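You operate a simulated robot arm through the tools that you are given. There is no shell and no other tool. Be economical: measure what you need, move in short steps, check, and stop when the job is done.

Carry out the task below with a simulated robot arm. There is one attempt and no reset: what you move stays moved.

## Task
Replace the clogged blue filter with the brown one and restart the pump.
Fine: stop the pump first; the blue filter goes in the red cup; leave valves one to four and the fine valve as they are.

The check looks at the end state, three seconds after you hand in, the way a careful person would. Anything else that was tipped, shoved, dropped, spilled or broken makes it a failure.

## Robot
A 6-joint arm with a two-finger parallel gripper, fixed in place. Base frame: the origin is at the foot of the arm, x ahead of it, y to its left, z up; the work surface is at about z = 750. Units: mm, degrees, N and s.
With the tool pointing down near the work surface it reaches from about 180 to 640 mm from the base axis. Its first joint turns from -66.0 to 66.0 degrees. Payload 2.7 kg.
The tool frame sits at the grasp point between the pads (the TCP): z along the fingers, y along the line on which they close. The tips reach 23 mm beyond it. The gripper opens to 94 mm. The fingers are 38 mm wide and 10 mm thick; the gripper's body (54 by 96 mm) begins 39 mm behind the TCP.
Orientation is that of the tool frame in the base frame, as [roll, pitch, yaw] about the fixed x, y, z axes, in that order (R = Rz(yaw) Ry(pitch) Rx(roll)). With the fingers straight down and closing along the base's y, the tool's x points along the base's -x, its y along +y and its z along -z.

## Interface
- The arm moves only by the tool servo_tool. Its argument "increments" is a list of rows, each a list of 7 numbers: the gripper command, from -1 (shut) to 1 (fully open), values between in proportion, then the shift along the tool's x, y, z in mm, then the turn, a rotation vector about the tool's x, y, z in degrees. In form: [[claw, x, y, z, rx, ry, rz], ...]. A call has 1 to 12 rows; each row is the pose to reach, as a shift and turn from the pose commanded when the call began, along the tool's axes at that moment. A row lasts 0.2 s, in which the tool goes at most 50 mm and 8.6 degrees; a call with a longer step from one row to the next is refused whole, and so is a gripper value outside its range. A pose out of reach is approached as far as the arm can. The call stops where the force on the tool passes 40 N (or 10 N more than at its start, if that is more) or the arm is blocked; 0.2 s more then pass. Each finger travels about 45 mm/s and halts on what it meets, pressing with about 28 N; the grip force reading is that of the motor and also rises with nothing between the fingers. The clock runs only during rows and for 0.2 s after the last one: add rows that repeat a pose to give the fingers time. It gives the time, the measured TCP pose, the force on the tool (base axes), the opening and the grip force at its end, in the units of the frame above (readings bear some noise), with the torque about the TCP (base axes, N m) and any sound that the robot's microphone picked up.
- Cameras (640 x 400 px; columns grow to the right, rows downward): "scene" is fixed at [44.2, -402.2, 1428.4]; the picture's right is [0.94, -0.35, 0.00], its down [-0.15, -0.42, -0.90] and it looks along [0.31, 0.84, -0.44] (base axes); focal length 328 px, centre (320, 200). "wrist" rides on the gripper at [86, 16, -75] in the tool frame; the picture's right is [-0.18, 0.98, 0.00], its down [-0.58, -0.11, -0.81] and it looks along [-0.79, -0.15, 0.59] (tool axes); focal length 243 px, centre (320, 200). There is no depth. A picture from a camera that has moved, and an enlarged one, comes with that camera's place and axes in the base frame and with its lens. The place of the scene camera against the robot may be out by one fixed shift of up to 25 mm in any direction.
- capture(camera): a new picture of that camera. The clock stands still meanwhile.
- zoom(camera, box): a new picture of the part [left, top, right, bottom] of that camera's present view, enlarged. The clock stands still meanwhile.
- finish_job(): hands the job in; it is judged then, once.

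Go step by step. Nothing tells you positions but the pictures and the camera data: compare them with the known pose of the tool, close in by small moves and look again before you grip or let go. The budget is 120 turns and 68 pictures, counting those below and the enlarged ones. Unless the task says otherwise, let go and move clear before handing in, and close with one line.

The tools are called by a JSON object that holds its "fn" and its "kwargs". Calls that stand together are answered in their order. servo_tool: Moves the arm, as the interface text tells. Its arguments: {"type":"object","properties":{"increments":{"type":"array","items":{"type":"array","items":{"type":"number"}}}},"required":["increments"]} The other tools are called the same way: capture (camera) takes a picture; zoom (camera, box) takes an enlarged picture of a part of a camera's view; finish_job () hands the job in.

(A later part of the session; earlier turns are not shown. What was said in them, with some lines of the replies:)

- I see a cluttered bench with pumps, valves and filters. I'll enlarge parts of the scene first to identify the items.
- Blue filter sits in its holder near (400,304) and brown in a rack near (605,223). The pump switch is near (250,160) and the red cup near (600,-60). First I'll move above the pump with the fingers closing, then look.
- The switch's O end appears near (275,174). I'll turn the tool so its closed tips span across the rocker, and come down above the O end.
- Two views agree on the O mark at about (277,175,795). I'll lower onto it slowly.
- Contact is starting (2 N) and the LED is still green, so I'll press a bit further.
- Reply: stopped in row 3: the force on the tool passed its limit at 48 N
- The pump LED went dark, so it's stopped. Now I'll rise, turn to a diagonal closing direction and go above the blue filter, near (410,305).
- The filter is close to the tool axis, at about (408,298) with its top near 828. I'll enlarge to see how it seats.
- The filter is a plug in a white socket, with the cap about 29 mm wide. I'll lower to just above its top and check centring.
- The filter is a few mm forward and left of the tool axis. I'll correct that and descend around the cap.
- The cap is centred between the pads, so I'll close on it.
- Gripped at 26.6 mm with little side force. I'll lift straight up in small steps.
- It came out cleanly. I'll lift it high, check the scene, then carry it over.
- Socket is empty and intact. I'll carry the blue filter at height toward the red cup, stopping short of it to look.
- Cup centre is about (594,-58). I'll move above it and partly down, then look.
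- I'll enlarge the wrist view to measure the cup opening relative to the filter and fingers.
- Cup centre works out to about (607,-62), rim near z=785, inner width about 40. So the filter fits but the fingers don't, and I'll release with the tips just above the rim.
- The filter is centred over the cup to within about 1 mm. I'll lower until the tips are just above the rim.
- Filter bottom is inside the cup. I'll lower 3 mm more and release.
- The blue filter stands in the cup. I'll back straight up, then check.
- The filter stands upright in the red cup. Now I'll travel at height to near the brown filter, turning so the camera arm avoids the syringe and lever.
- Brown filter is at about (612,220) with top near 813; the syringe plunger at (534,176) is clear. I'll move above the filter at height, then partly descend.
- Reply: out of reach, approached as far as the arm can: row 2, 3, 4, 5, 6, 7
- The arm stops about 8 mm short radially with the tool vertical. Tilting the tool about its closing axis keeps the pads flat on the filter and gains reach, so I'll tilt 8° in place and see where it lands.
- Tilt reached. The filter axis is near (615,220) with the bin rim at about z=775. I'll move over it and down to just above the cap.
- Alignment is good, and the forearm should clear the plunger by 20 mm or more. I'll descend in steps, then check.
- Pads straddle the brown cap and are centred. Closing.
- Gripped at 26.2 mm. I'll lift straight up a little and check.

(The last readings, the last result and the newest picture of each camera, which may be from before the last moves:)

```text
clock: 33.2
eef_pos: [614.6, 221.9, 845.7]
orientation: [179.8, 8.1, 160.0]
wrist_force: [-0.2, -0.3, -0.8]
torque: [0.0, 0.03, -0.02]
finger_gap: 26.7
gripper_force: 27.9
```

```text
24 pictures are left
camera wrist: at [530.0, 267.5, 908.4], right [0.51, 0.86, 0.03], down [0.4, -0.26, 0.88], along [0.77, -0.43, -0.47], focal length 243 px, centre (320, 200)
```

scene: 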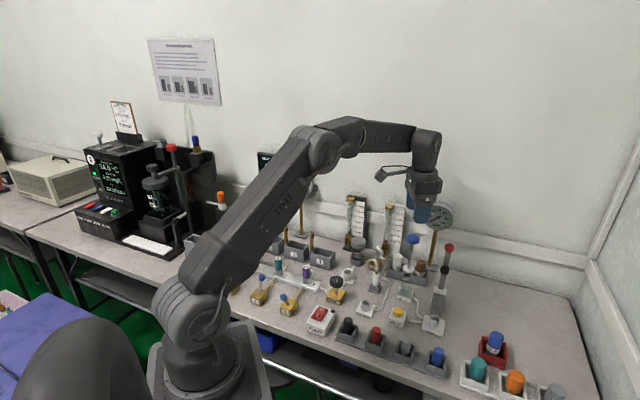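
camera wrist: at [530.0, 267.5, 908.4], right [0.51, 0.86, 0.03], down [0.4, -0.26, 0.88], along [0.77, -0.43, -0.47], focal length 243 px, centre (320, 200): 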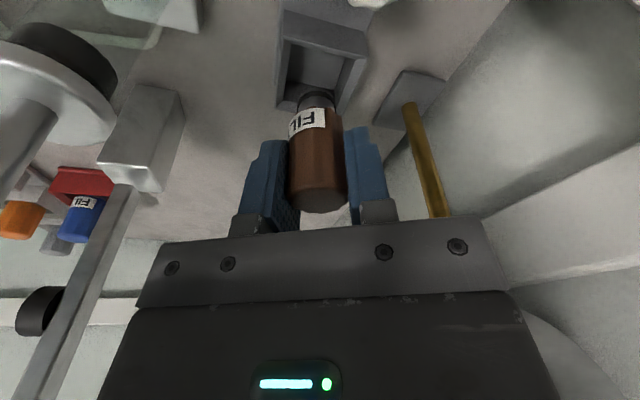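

The brown filter is out of its bin. I'll retrace the path up to travel height.

{"fn": "servo_tool", "kwargs": {"increments": [[-1, 0, -2.3, -25, 0, 0, 0], [-1, -0.3, -4.6, -50, 0, 0, 0], [-1, -5, -4.6, -85, 0, 0, 0], [-1, -11, -4.6, -125, 0, 0, 0], [-1, -16, -4.6, -160, 0, 0, 0], [-1, -19, -4.6, -180, 0, 0, 0], [-1, -19, -4.6, -180, 0, 0, 0]]}}

{"fn": "capture", "kwargs": {"camera": "scene"}}

```text
clock: 34.8
eef_pos: [607.5, 216.2, 1028.0]
orientation: [179.8, 8.1, 160.0]
wrist_force: [-0.4, -0.1, -0.1]
torque: [0.01, 0.0, 0.01]
finger_gap: 26.8
gripper_force: 28.3
```

```text
23 pictures are left
```

scene: 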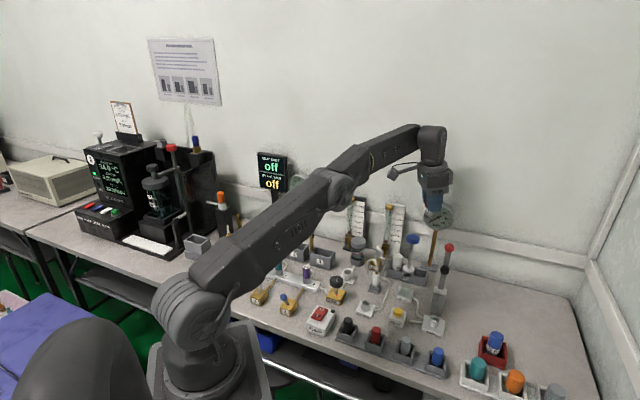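

Nothing is disturbed and the display reads off. I'll carry the brown filter to above the empty socket, turning about the vertical so it stays upright.

{"fn": "servo_tool", "kwargs": {"increments": [[-1, 24, 1.7, -0.6, -1.02, 0, -7.15], [-1, 48, 3.4, -1.2, -2.04, 0, -14.3], [-1, 72, 5, -1.9, -3.06, 0, -21.5], [-1, 96, 6.7, -2.5, -4.08, 0, -28.6], [-1, 121, 8.4, -3.1, -5.1, 0, -35.8], [-1, 145, 10.1, -3.7, -6.13, 0, -42.9], [-1, 169, 11.8, -4.4, -7.15, 0, -50.1], [-1, 193, 13.5, -5, -8.17, 0, -57.2], [-1, 217, 15.2, -5.6, -9.2, 0, -64.4], [-1, 217, 15.2, -5.6, -9.2, 0, -64.4]]}}

{"fn": "capture", "kwargs": {"camera": "wrist"}}

{"fn": "zoom", "kwargs": {"camera": "scene", "box": [300, 180, 420, 290]}}

```text
clock: 37.0
eef_pos: [410.1, 304.6, 1002.0]
orientation: [179.9, 8.2, -134.8]
wrist_force: [0.0, 0.4, 0.0]
torque: [0.03, 0.03, -0.02]
finger_gap: 26.5
gripper_force: 27.9
```

```text
22 pictures are left
camera wrist: at [331.2, 246.4, 1063.8], right [-0.57, 0.82, 0.03], down [0.4, 0.25, 0.88], along [0.72, 0.51, -0.47], focal length 243 px, centre (320, 200)
```

wrist: 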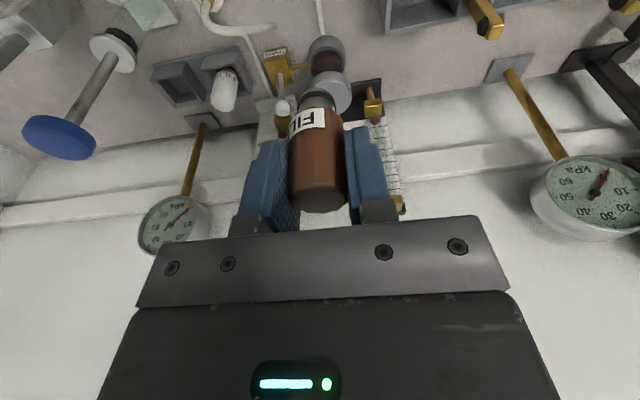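

```text
3.64 times, centred on (360, 235) of scene
camera zoom: at [44.2, -402.2, 1428.4], right [0.94, -0.35, 0.0], down [-0.15, -0.42, -0.9], along [0.31, 0.84, -0.44], focal length 1193 px, centre (174, 73)
```

zoom: 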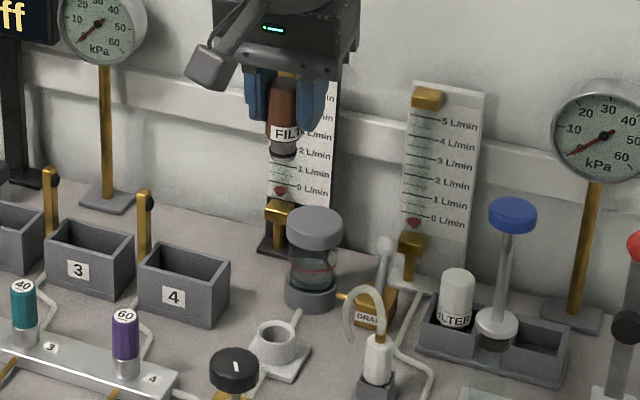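

I'll lower so the filter's stub is about 25 mm above the socket rim, then check alignment.

{"fn": "servo_tool", "kwargs": {"increments": [[-1, 5.7, 0, 40, 0, 0, 0], [-1, 11.4, 0, 80, 0, 0, 0], [-1, 16.5, 0, 115, 0, 0, 0], [-1, 20.8, 0, 145.5, 0, 0, 0], [-1, 20.8, 0, 145.5, 0, 0, 0]]}}

{"fn": "zoom", "kwargs": {"camera": "wrist", "box": [220, 0, 420, 130]}}

{"fn": "zoom", "kwargs": {"camera": "scene", "box": [316, 220, 388, 292]}}

```text
clock: 38.2
eef_pos: [411.9, 305.8, 854.9]
orientation: [179.9, 8.3, -135.0]
wrist_force: [-0.1, -0.3, -0.3]
torque: [-0.03, 0.0, 0.01]
finger_gap: 26.6
gripper_force: 28.1
```

```text
3.08 times, centred on (320, 65) of wrist
camera zoom: at [332.6, 247.7, 915.4], right [-0.57, 0.82, 0.03], down [0.4, 0.25, 0.88], along [0.72, 0.51, -0.47], focal length 746 px, centre (320, 615)
```

zoom: 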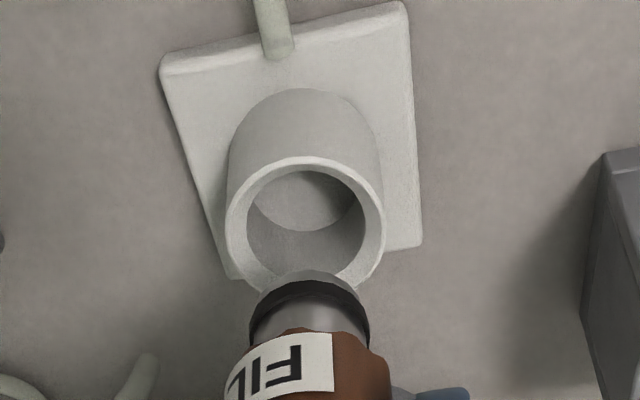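

```text
5.56 times, centred on (352, 256) of scene
camera zoom: at [44.2, -402.2, 1428.4], right [0.94, -0.35, 0.0], down [-0.16, -0.42, -0.9], along [0.31, 0.84, -0.44], focal length 1823 px, centre (142, -111)
```

zoom: 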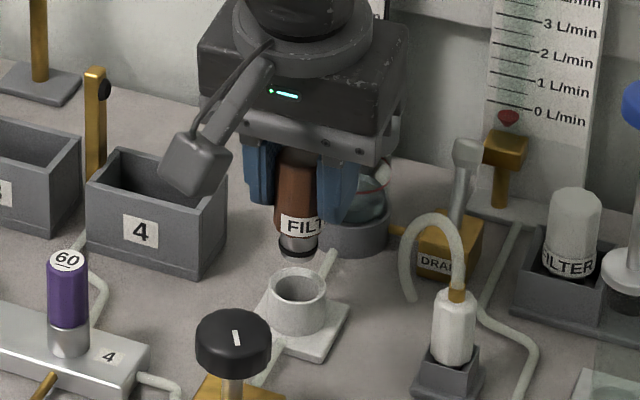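

Lateral alignment looks good; fore-aft is uncertain by a couple of mm. I'll lower to just above the rim and compare directly.

{"fn": "servo_tool", "kwargs": {"increments": [[-1, 1.4, 0, 10, 0, 0, 0], [-1, 2.7, 0, 19, 0, 0, 0], [-1, 2.7, 0, 19, 0, 0, 0]]}}

{"fn": "zoom", "kwargs": {"camera": "wrist", "box": [270, 50, 370, 115]}}

{"fn": "zoom", "kwargs": {"camera": "scene", "box": [328, 245, 368, 285]}}

```text
clock: 39.0
eef_pos: [411.5, 305.8, 835.5]
orientation: [179.9, 8.3, -135.0]
wrist_force: [-0.2, -0.1, -0.6]
torque: [0.01, 0.0, -0.02]
finger_gap: 26.2
gripper_force: 28.0
```

```text
6.15 times, centred on (320, 82) of wrist
camera zoom: at [331.5, 247.7, 898.4], right [-0.57, 0.82, 0.03], down [0.4, 0.25, 0.88], along [0.72, 0.51, -0.47], focal length 1493 px, centre (320, 923)
```

zoom: 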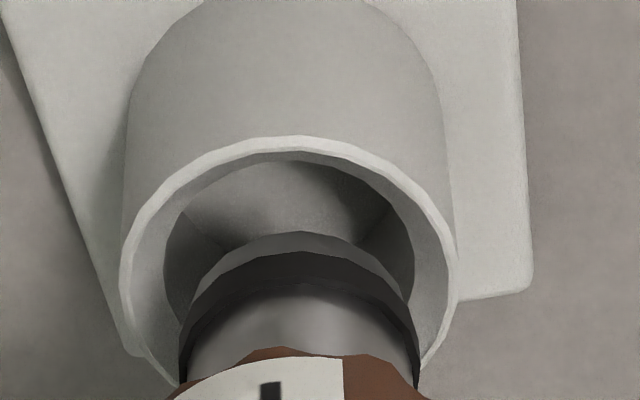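

```text
10.00 times, centred on (348, 265) of scene
camera zoom: at [44.2, -402.2, 1428.4], right [0.94, -0.35, 0.0], down [-0.16, -0.42, -0.9], along [0.31, 0.84, -0.44], focal length 3282 px, centre (40, -450)
```

zoom: 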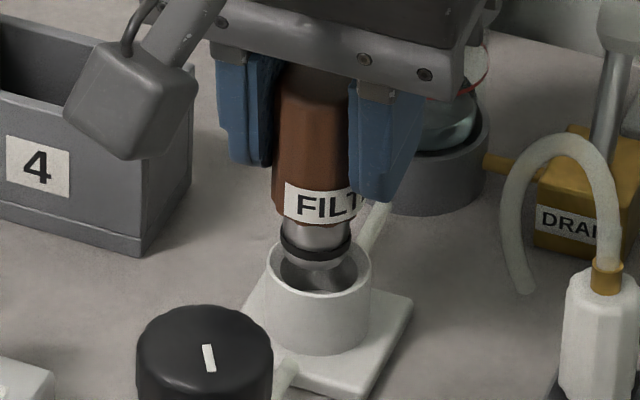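

Stub tip is tapered and nearly centred; I'll nudge under 1 mm and lower gently into the mouth of the socket.

{"fn": "servo_tool", "kwargs": {"increments": [[-1, -0.3, -0.7, 2, 0, 0, 0], [-1, 0.0, -0.7, 4, 0, 0, 0], [-1, 0.3, -0.7, 6, 0, 0, 0], [-1, 0.6, -0.7, 8, 0, 0, 0], [-1, 0.6, -0.7, 8, 0, 0, 0]]}}

{"fn": "zoom", "kwargs": {"camera": "wrist", "box": [270, 50, 370, 115]}}

{"fn": "zoom", "kwargs": {"camera": "scene", "box": [328, 245, 368, 285]}}

```text
clock: 40.2
eef_pos: [410.7, 306.5, 829.9]
orientation: [179.9, 8.3, -135.0]
wrist_force: [0.8, 0.9, -1.0]
torque: [0.05, -0.04, -0.01]
finger_gap: 26.4
gripper_force: 28.3
```

```text
6.15 times, centred on (320, 82) of wrist
camera zoom: at [331.4, 248.0, 890.2], right [-0.57, 0.82, 0.03], down [0.4, 0.25, 0.88], along [0.72, 0.51, -0.47], focal length 1493 px, centre (320, 923)
```

zoom: 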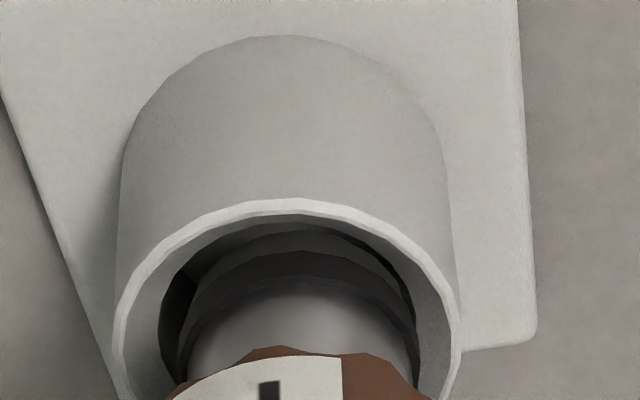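

```text
10.00 times, centred on (348, 265) of scene
camera zoom: at [44.2, -402.2, 1428.4], right [0.94, -0.35, 0.0], down [-0.16, -0.42, -0.9], along [0.31, 0.84, -0.44], focal length 3282 px, centre (40, -450)
```

zoom: 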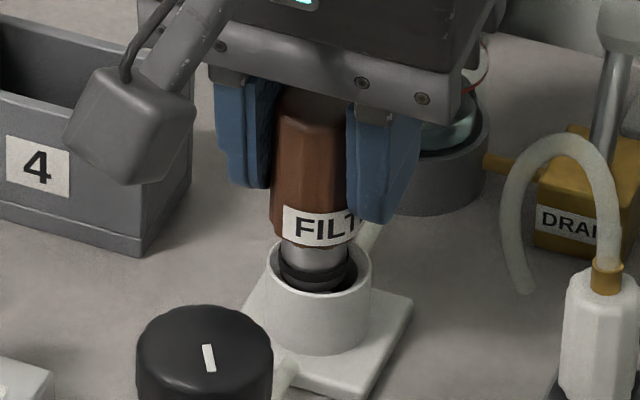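

The stub is entering the socket freely. I'll continue down to seating in small steps, watching force.

{"fn": "servo_tool", "kwargs": {"increments": [[-1, 0.3, -0.5, 2, 0, 0, 0], [-1, 0.6, -0.5, 4, 0, 0, 0], [-1, 0.9, -0.5, 6, 0, 0, 0], [-1, 1.2, -0.5, 8, 0, 0, 0], [-1, 1.2, -0.5, 8, 0, 0, 0]]}}

{"fn": "zoom", "kwargs": {"camera": "scene", "box": [328, 245, 368, 285]}}

```text
clock: 41.4
eef_pos: [411.1, 305.4, 820.3]
orientation: [180.0, 8.2, -135.1]
wrist_force: [-0.9, -0.5, -0.2]
torque: [0.04, -0.02, -0.02]
finger_gap: 26.8
gripper_force: 28.5
```

```text
10.00 times, centred on (348, 265) of scene
camera zoom: at [44.2, -402.2, 1428.4], right [0.94, -0.35, 0.0], down [-0.16, -0.42, -0.9], along [0.31, 0.84, -0.44], focal length 3282 px, centre (40, -450)
```

zoom: 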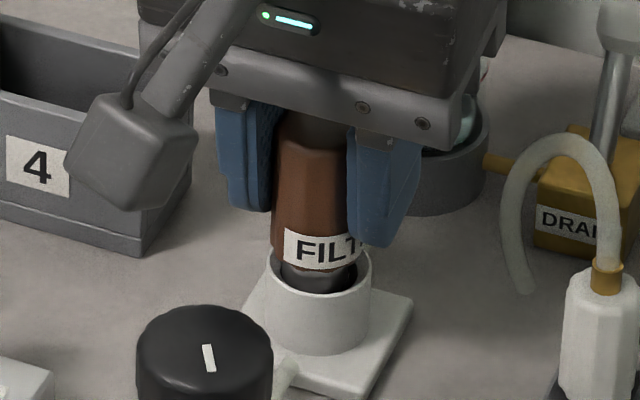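

No resistance yet. I'll continue down in 1–2 mm steps until it bottoms out.

{"fn": "servo_tool", "kwargs": {"increments": [[-1, 0.3, 0, 2, 0, 0, 0], [-1, 0.6, 0, 4, 0, 0, 0], [-1, 0.7, 0, 5, 0, 0, 0], [-1, 0.9, 0, 6, 0, 0, 0]]}}

{"fn": "zoom", "kwargs": {"camera": "scene", "box": [328, 245, 368, 285]}}

```text
clock: 42.4
eef_pos: [411.4, 305.4, 814.6]
orientation: [179.9, 8.4, -134.9]
wrist_force: [-6.9, 1.6, 4.9]
torque: [0.12, 0.35, -0.06]
finger_gap: 26.4
gripper_force: 28.4
```

```text
10.00 times, centred on (348, 265) of scene
camera zoom: at [44.0, -402.2, 1428.4], right [0.94, -0.35, 0.0], down [-0.15, -0.42, -0.9], along [0.31, 0.84, -0.44], focal length 3282 px, centre (40, -450)
```

zoom: 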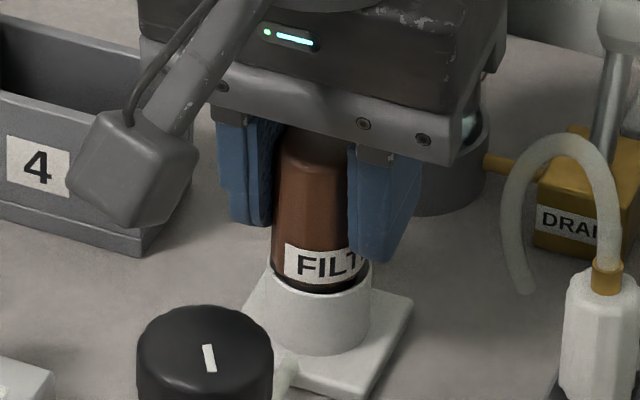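

Resistance of about 5 N now, and the label sits at the rim as the blue one's did, so it's seated or nearly so. I'll release and look.

{"fn": "servo_tool", "kwargs": {"increments": [[-0.2, 0, 0, 0, 0, 0, 0], [0.1, 0, 0, 0, 0, 0, 0], [0.3, 0, 0, 0, 0, 0, 0], [0.3, 0, 0, 0, 0, 0, 0]]}}

{"fn": "zoom", "kwargs": {"camera": "scene", "box": [328, 245, 368, 285]}}

```text
clock: 43.4
eef_pos: [411.8, 306.3, 815.5]
orientation: [179.8, 8.1, -135.1]
wrist_force: [0.2, 0.0, 0.0]
torque: [-0.01, -0.01, -0.03]
finger_gap: 61.1
gripper_force: 0.1
```

```text
10.00 times, centred on (348, 265) of scene
camera zoom: at [44.2, -402.2, 1428.4], right [0.94, -0.35, 0.0], down [-0.15, -0.42, -0.9], along [0.31, 0.84, -0.44], focal length 3282 px, centre (40, -450)
```

zoom: 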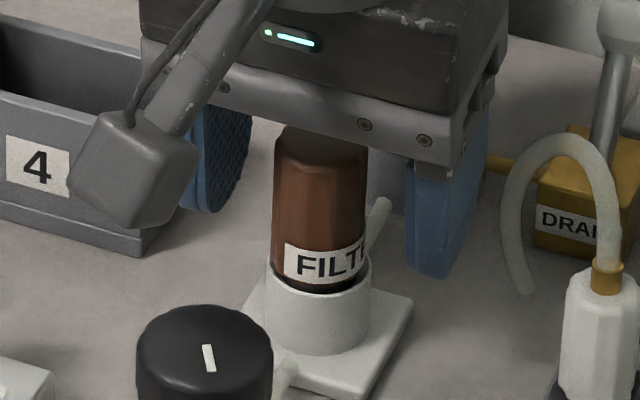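

It stands upright in the socket. I'll rise clear and compare its height with the blue one's original seating.

{"fn": "servo_tool", "kwargs": {"increments": [[0.3, -2.8, 0, -20, 0, 0, 0], [0.3, -7.1, 0, -50, 0, 0, 0], [0.3, -12.8, 0, -90, 0, 0, 0], [0.3, -18.5, 0, -130, 0, 0, 0], [0.3, -18.5, 0, -130, 0, 0, 0]]}}

{"fn": "zoom", "kwargs": {"camera": "scene", "box": [330, 245, 378, 295]}}

```text
clock: 44.6
eef_pos: [408.1, 304.2, 944.7]
orientation: [179.9, 8.2, -134.9]
wrist_force: [-0.1, -0.5, -0.4]
torque: [0.01, -0.01, 0.01]
finger_gap: 60.9
gripper_force: 0.1
```

```text
8.00 times, centred on (354, 270) of scene
camera zoom: at [44.2, -402.2, 1428.4], right [0.94, -0.35, 0.0], down [-0.15, -0.42, -0.9], along [0.31, 0.84, -0.44], focal length 2625 px, centre (48, -360)
```

zoom: 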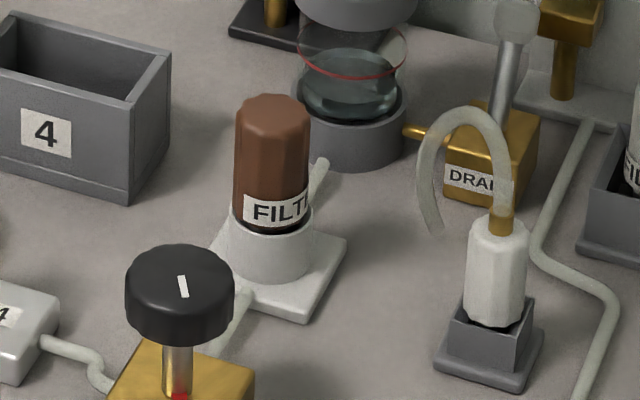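

Its top is at or within about 1 mm of the blue one's height. To be sure it's home, I'll straighten the tool, close the fingers and press lightly on its top.

{"fn": "servo_tool", "kwargs": {"increments": [[-1, 0, 0, 0, 0, 4, 0], [-1, 0, 0, 0, 0, 8.2, 0], [-1, 0, 0, 0, 0, 8.2, 0], [-1, 0, 0, 0, 0, 8.2, 0], [-1, 0, 0, 0, 0, 8.2, 0]]}}

{"fn": "servo_tool", "kwargs": {"increments": [[-1, -2, 0, 40, 0, 0, 0], [-1, -2, 0, 75, 0, 0, 0], [-1, -2, 0, 90, 0, 0, 0], [-1, -2, 0, 93, 0, 0, 0], [-1, -2, 0, 95, 0, 0, 0]]}}

{"fn": "zoom", "kwargs": {"camera": "scene", "box": [318, 225, 378, 285]}}

```text
clock: 45.8
eef_pos: [410.6, 305.9, 945.6]
orientation: [179.9, -0.1, -134.9]
wrist_force: [-0.8, 0.1, -0.6]
torque: [0.0, 0.01, -0.02]
finger_gap: 0.2
gripper_force: 27.8
```

```text
clock: 47.0
eef_pos: [412.0, 307.1, 851.1]
orientation: [179.9, 0.1, -134.9]
wrist_force: [0.7, -0.6, -0.2]
torque: [0.01, -0.01, 0.0]
finger_gap: 0.0
gripper_force: 27.7
```

```text
6.67 times, centred on (348, 255) of scene
camera zoom: at [44.2, -402.2, 1428.4], right [0.94, -0.35, 0.0], down [-0.15, -0.42, -0.9], along [0.31, 0.84, -0.44], focal length 2188 px, centre (133, -167)
```

zoom: 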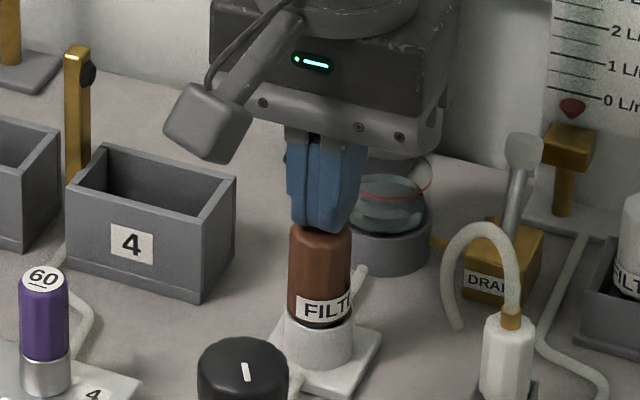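

The tips are right over the cap. I'll press down in 1 mm steps.

{"fn": "servo_tool", "kwargs": {"increments": [[-1, 0, 0, 1, 0, 0, 0], [-1, 0, 0, 2, 0, 0, 0], [-1, 0, 0, 3, 0, 0, 0], [-1, 0, 0, 4, 0, 0, 0], [-1, 0, 0, 5, 0, 0, 0]]}}

```text
clock: 48.2
eef_pos: [413.1, 308.1, 847.4]
orientation: [179.8, 0.3, -134.9]
wrist_force: [-0.9, -2.9, 16.0]
torque: [-0.2, 0.16, 0.02]
finger_gap: 0.0
gripper_force: 28.0
```

{"fn": "servo_tool", "kwargs": {"increments": [[-1, 0, 0, 1, 0, 0, 0], [-1, 0, 0, 1, 0, 0, 0]]}}

{"fn": "servo_tool", "kwargs": {"increments": [[-1, 0, 0, -5, 0, 0, 0], [-1, 0, 0, -40, 0, 0, 0], [-1, 0, 0, -80, 0, 0, 0], [-1, 0, 0, -100, 0, 0, 0]]}}

{"fn": "zoom", "kwargs": {"camera": "scene", "box": [330, 245, 378, 295]}}

```text
clock: 48.8
eef_pos: [412.6, 307.9, 846.7]
orientation: [179.9, 0.2, -134.9]
wrist_force: [-0.9, -2.8, 29.6]
torque: [-0.36, 0.4, 0.02]
finger_gap: 0.0
gripper_force: 27.8
```

```text
clock: 49.8
eef_pos: [412.1, 306.8, 943.2]
orientation: [179.9, 0.0, -135.0]
wrist_force: [0.3, -0.5, 0.5]
torque: [0.01, 0.01, 0.0]
finger_gap: 0.0
gripper_force: 28.2
```

```text
8.00 times, centred on (354, 270) of scene
camera zoom: at [44.2, -402.2, 1428.4], right [0.94, -0.35, 0.0], down [-0.15, -0.42, -0.9], along [0.31, 0.84, -0.44], focal length 2625 px, centre (48, -360)
```

zoom: 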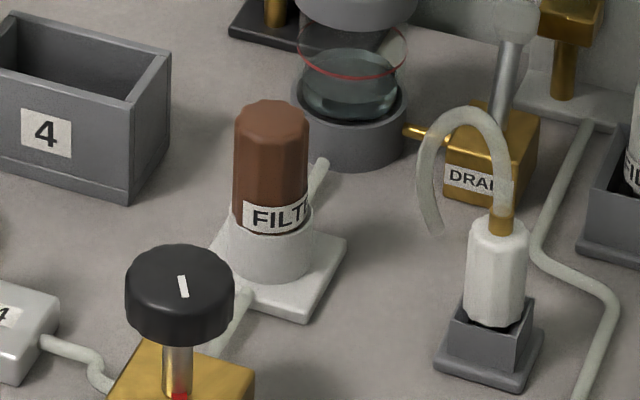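

The filter settled about 2 mm and is now fully home. Next I'll move over the I end of the pump switch, near (252,155), closed and turned across the rocker as before.

{"fn": "servo_tool", "kwargs": {"increments": [[-1, 20, 0.5, 0, 0, 0, 8.5], [-1, 40, 1, 0, 0, 0, 17], [-1, 60, 1.5, 0, 0, 0, 25.5], [-1, 80, 2, 0, 0, 0, 34], [-1, 100, 2.5, 0, 0, 0, 42.5], [-1, 120, 3, 0, 0, 0, 51], [-1, 140, 3.5, 0, 0, 0, 59.5], [-1, 160, 4, 0, 0, 0, 68], [-1, 180, 4.7, 0, 0, 0, 76.5], [-1, 200, 5.2, 0, 0, 0, 85], [-1, 220.6, 5.7, 0, 0, 0, 93.5], [-1, 220.6, 5.7, 0, 0, 0, 93.5]]}}

{"fn": "servo_tool", "kwargs": {"increments": [[-1, 0, 0, 35, 0, 0, 0], [-1, 0, 0, 70, 0, 0, 0], [-1, 0, 0, 90, 0, 0, 0], [-1, 0, 0, 90, 0, 0, 0]]}}

{"fn": "capture", "kwargs": {"camera": "wrist"}}

{"fn": "zoom", "kwargs": {"camera": "scene", "box": [270, 250, 370, 350]}}

```text
clock: 52.4
eef_pos: [252.2, 156.0, 945.7]
orientation: [179.9, -0.1, 131.4]
wrist_force: [0.1, -0.4, 0.3]
torque: [-0.04, 0.03, -0.01]
finger_gap: 0.0
gripper_force: 28.4
```

```text
clock: 53.4
eef_pos: [251.8, 153.7, 857.2]
orientation: [179.9, -0.1, 131.6]
wrist_force: [0.0, 0.1, -0.4]
torque: [-0.02, 0.03, 0.02]
finger_gap: 0.0
gripper_force: 27.9
```

```text
8 pictures are left
camera wrist: at [207.1, 229.0, 931.2], right [0.86, 0.51, 0.0], down [0.3, -0.51, 0.8], along [0.41, -0.69, -0.59], focal length 243 px, centre (320, 200)
```

wrist: 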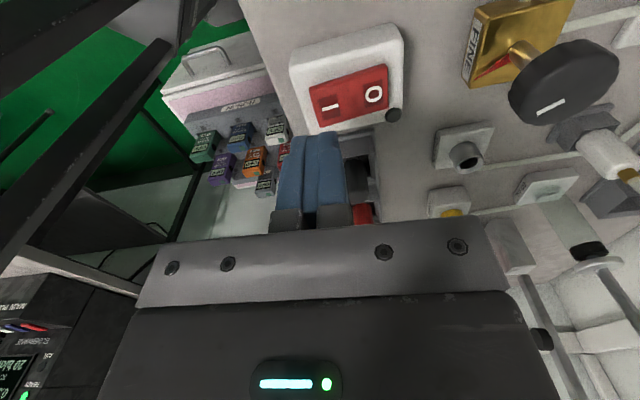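

```text
4.00 times, centred on (320, 300) of scene
camera zoom: at [44.2, -402.2, 1428.4], right [0.94, -0.35, 0.0], down [-0.15, -0.42, -0.9], along [0.31, 0.84, -0.44], focal length 1313 px, centre (320, -200)
```

zoom: 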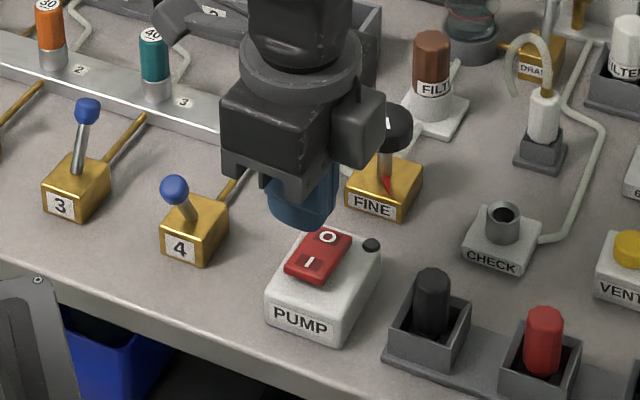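

The tips sit just beyond the I mark and lever 4 is unchanged. I'll lower onto it.

{"fn": "servo_tool", "kwargs": {"increments": [[-1, 0, 1.5, 18, 0, 0, 0], [-1, 0, 1.5, 33, 0, 0, 0], [-1, 0, 1.5, 36, 0, 0, 0], [-1, 0, 1.5, 38, 0, 0, 0], [-1, 0, 1.5, 40, 0, 0, 0], [-1, 0, 1.5, 42, 0, 0, 0], [-1, 0, 1.5, 44, 0, 0, 0], [-1, 0, 1.5, 46, 0, 0, 0]]}}

{"fn": "zoom", "kwargs": {"camera": "scene", "box": [270, 250, 370, 350]}}

```text
clock: 55.0
eef_pos: [252.8, 156.1, 813.5]
orientation: [180.0, -0.1, 131.5]
wrist_force: [-3.9, -2.4, 14.6]
torque: [0.19, 0.13, 0.06]
finger_gap: 0.0
gripper_force: 27.8
stopped in row 7: the force on the tool passed its limit at 48 N (the readings are from after the stop); the commanded pose is now the measured one
```

```text
4.00 times, centred on (320, 300) of scene
camera zoom: at [44.0, -402.4, 1428.4], right [0.94, -0.35, 0.0], down [-0.15, -0.42, -0.9], along [0.31, 0.84, -0.44], focal length 1313 px, centre (320, -200)
```

zoom: 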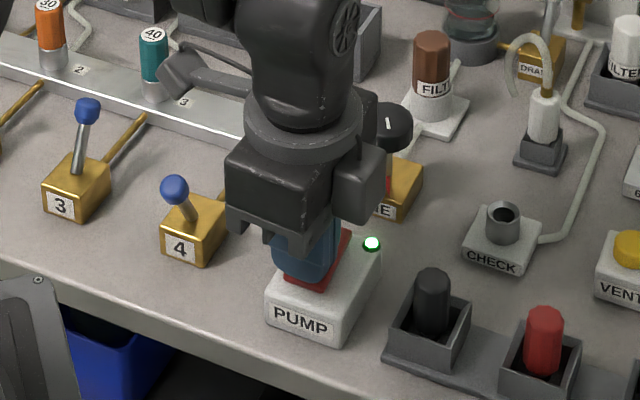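

The LED is green again, so the pump is running. I'll rise clear and check the whole scene and the gauges.

{"fn": "servo_tool", "kwargs": {"increments": [[-1, 0, 0, -30, 0, 0, 0], [-1, 0, 0, -75, 0, 0, 0], [-1, 0, 0, -120, 0, 0, 0], [-1, 0, 0, -165, 0, 0, 0], [-1, 0, 0, -200, 0, 0, 0], [-1, 0, 0, -200, 0, 0, 0], [-1, 0, 0, -200, 0, 0, 0], [-1, 0, 0, -200, 0, 0, 0], [-1, 0, 0, -200, 0, 0, 0], [-1, 0, 0, -200, 0, 0, 0]]}}

{"fn": "capture", "kwargs": {"camera": "scene"}}

{"fn": "zoom", "kwargs": {"camera": "scene", "box": [320, 190, 480, 290]}}

{"fn": "zoom", "kwargs": {"camera": "scene", "box": [220, 240, 380, 340]}}

```text
clock: 57.2
eef_pos: [255.6, 154.7, 1010.6]
orientation: [179.9, -0.1, 131.6]
wrist_force: [-0.8, -0.9, 0.3]
torque: [0.0, -0.01, 0.03]
finger_gap: 0.0
gripper_force: 27.8
```

```text
5 pictures are left
```

scene: 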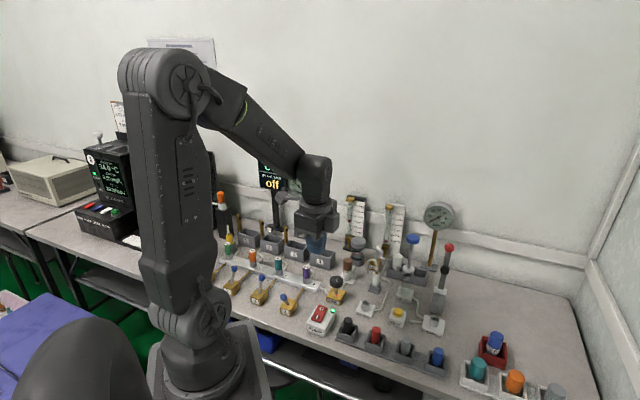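

```text
4.00 times, centred on (400, 240) of scene
camera zoom: at [44.2, -402.2, 1428.4], right [0.94, -0.35, 0.0], down [-0.15, -0.42, -0.9], along [0.31, 0.84, -0.44], focal length 1313 px, centre (0, 40)
```

zoom: 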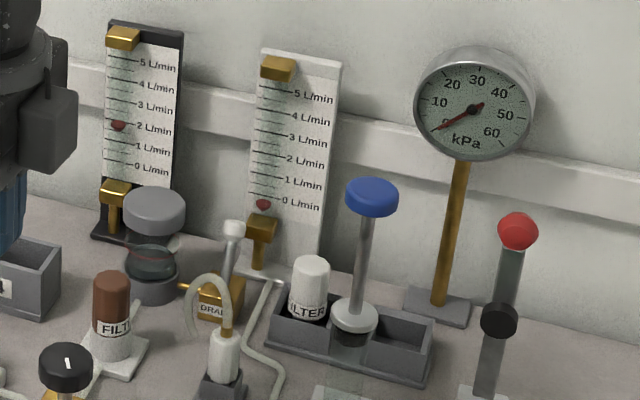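

```text
4.00 times, centred on (300, 290) of scene
camera zoom: at [44.2, -402.2, 1428.4], right [0.94, -0.35, 0.0], down [-0.15, -0.42, -0.9], along [0.31, 0.84, -0.44], focal length 1313 px, centre (400, -160)
```

zoom: 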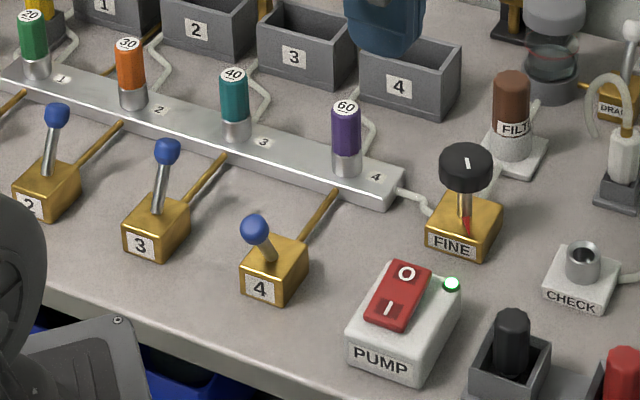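

The flow has risen from about 1 to about 2 L/min with the brown filter in, the pump LED is green, and the levers and fine valve are unchanged. The blue filter stands in the red cup and the arm is clear, so I'm handing in.

{"fn": "finish_job", "kwargs": {}}

```text
The job is handed in.
```

I stopped the pump, moved the blue filter to the red cup, seated the brown filter in its socket and restarted the pump; valves one to four and the fine valve were not touched.
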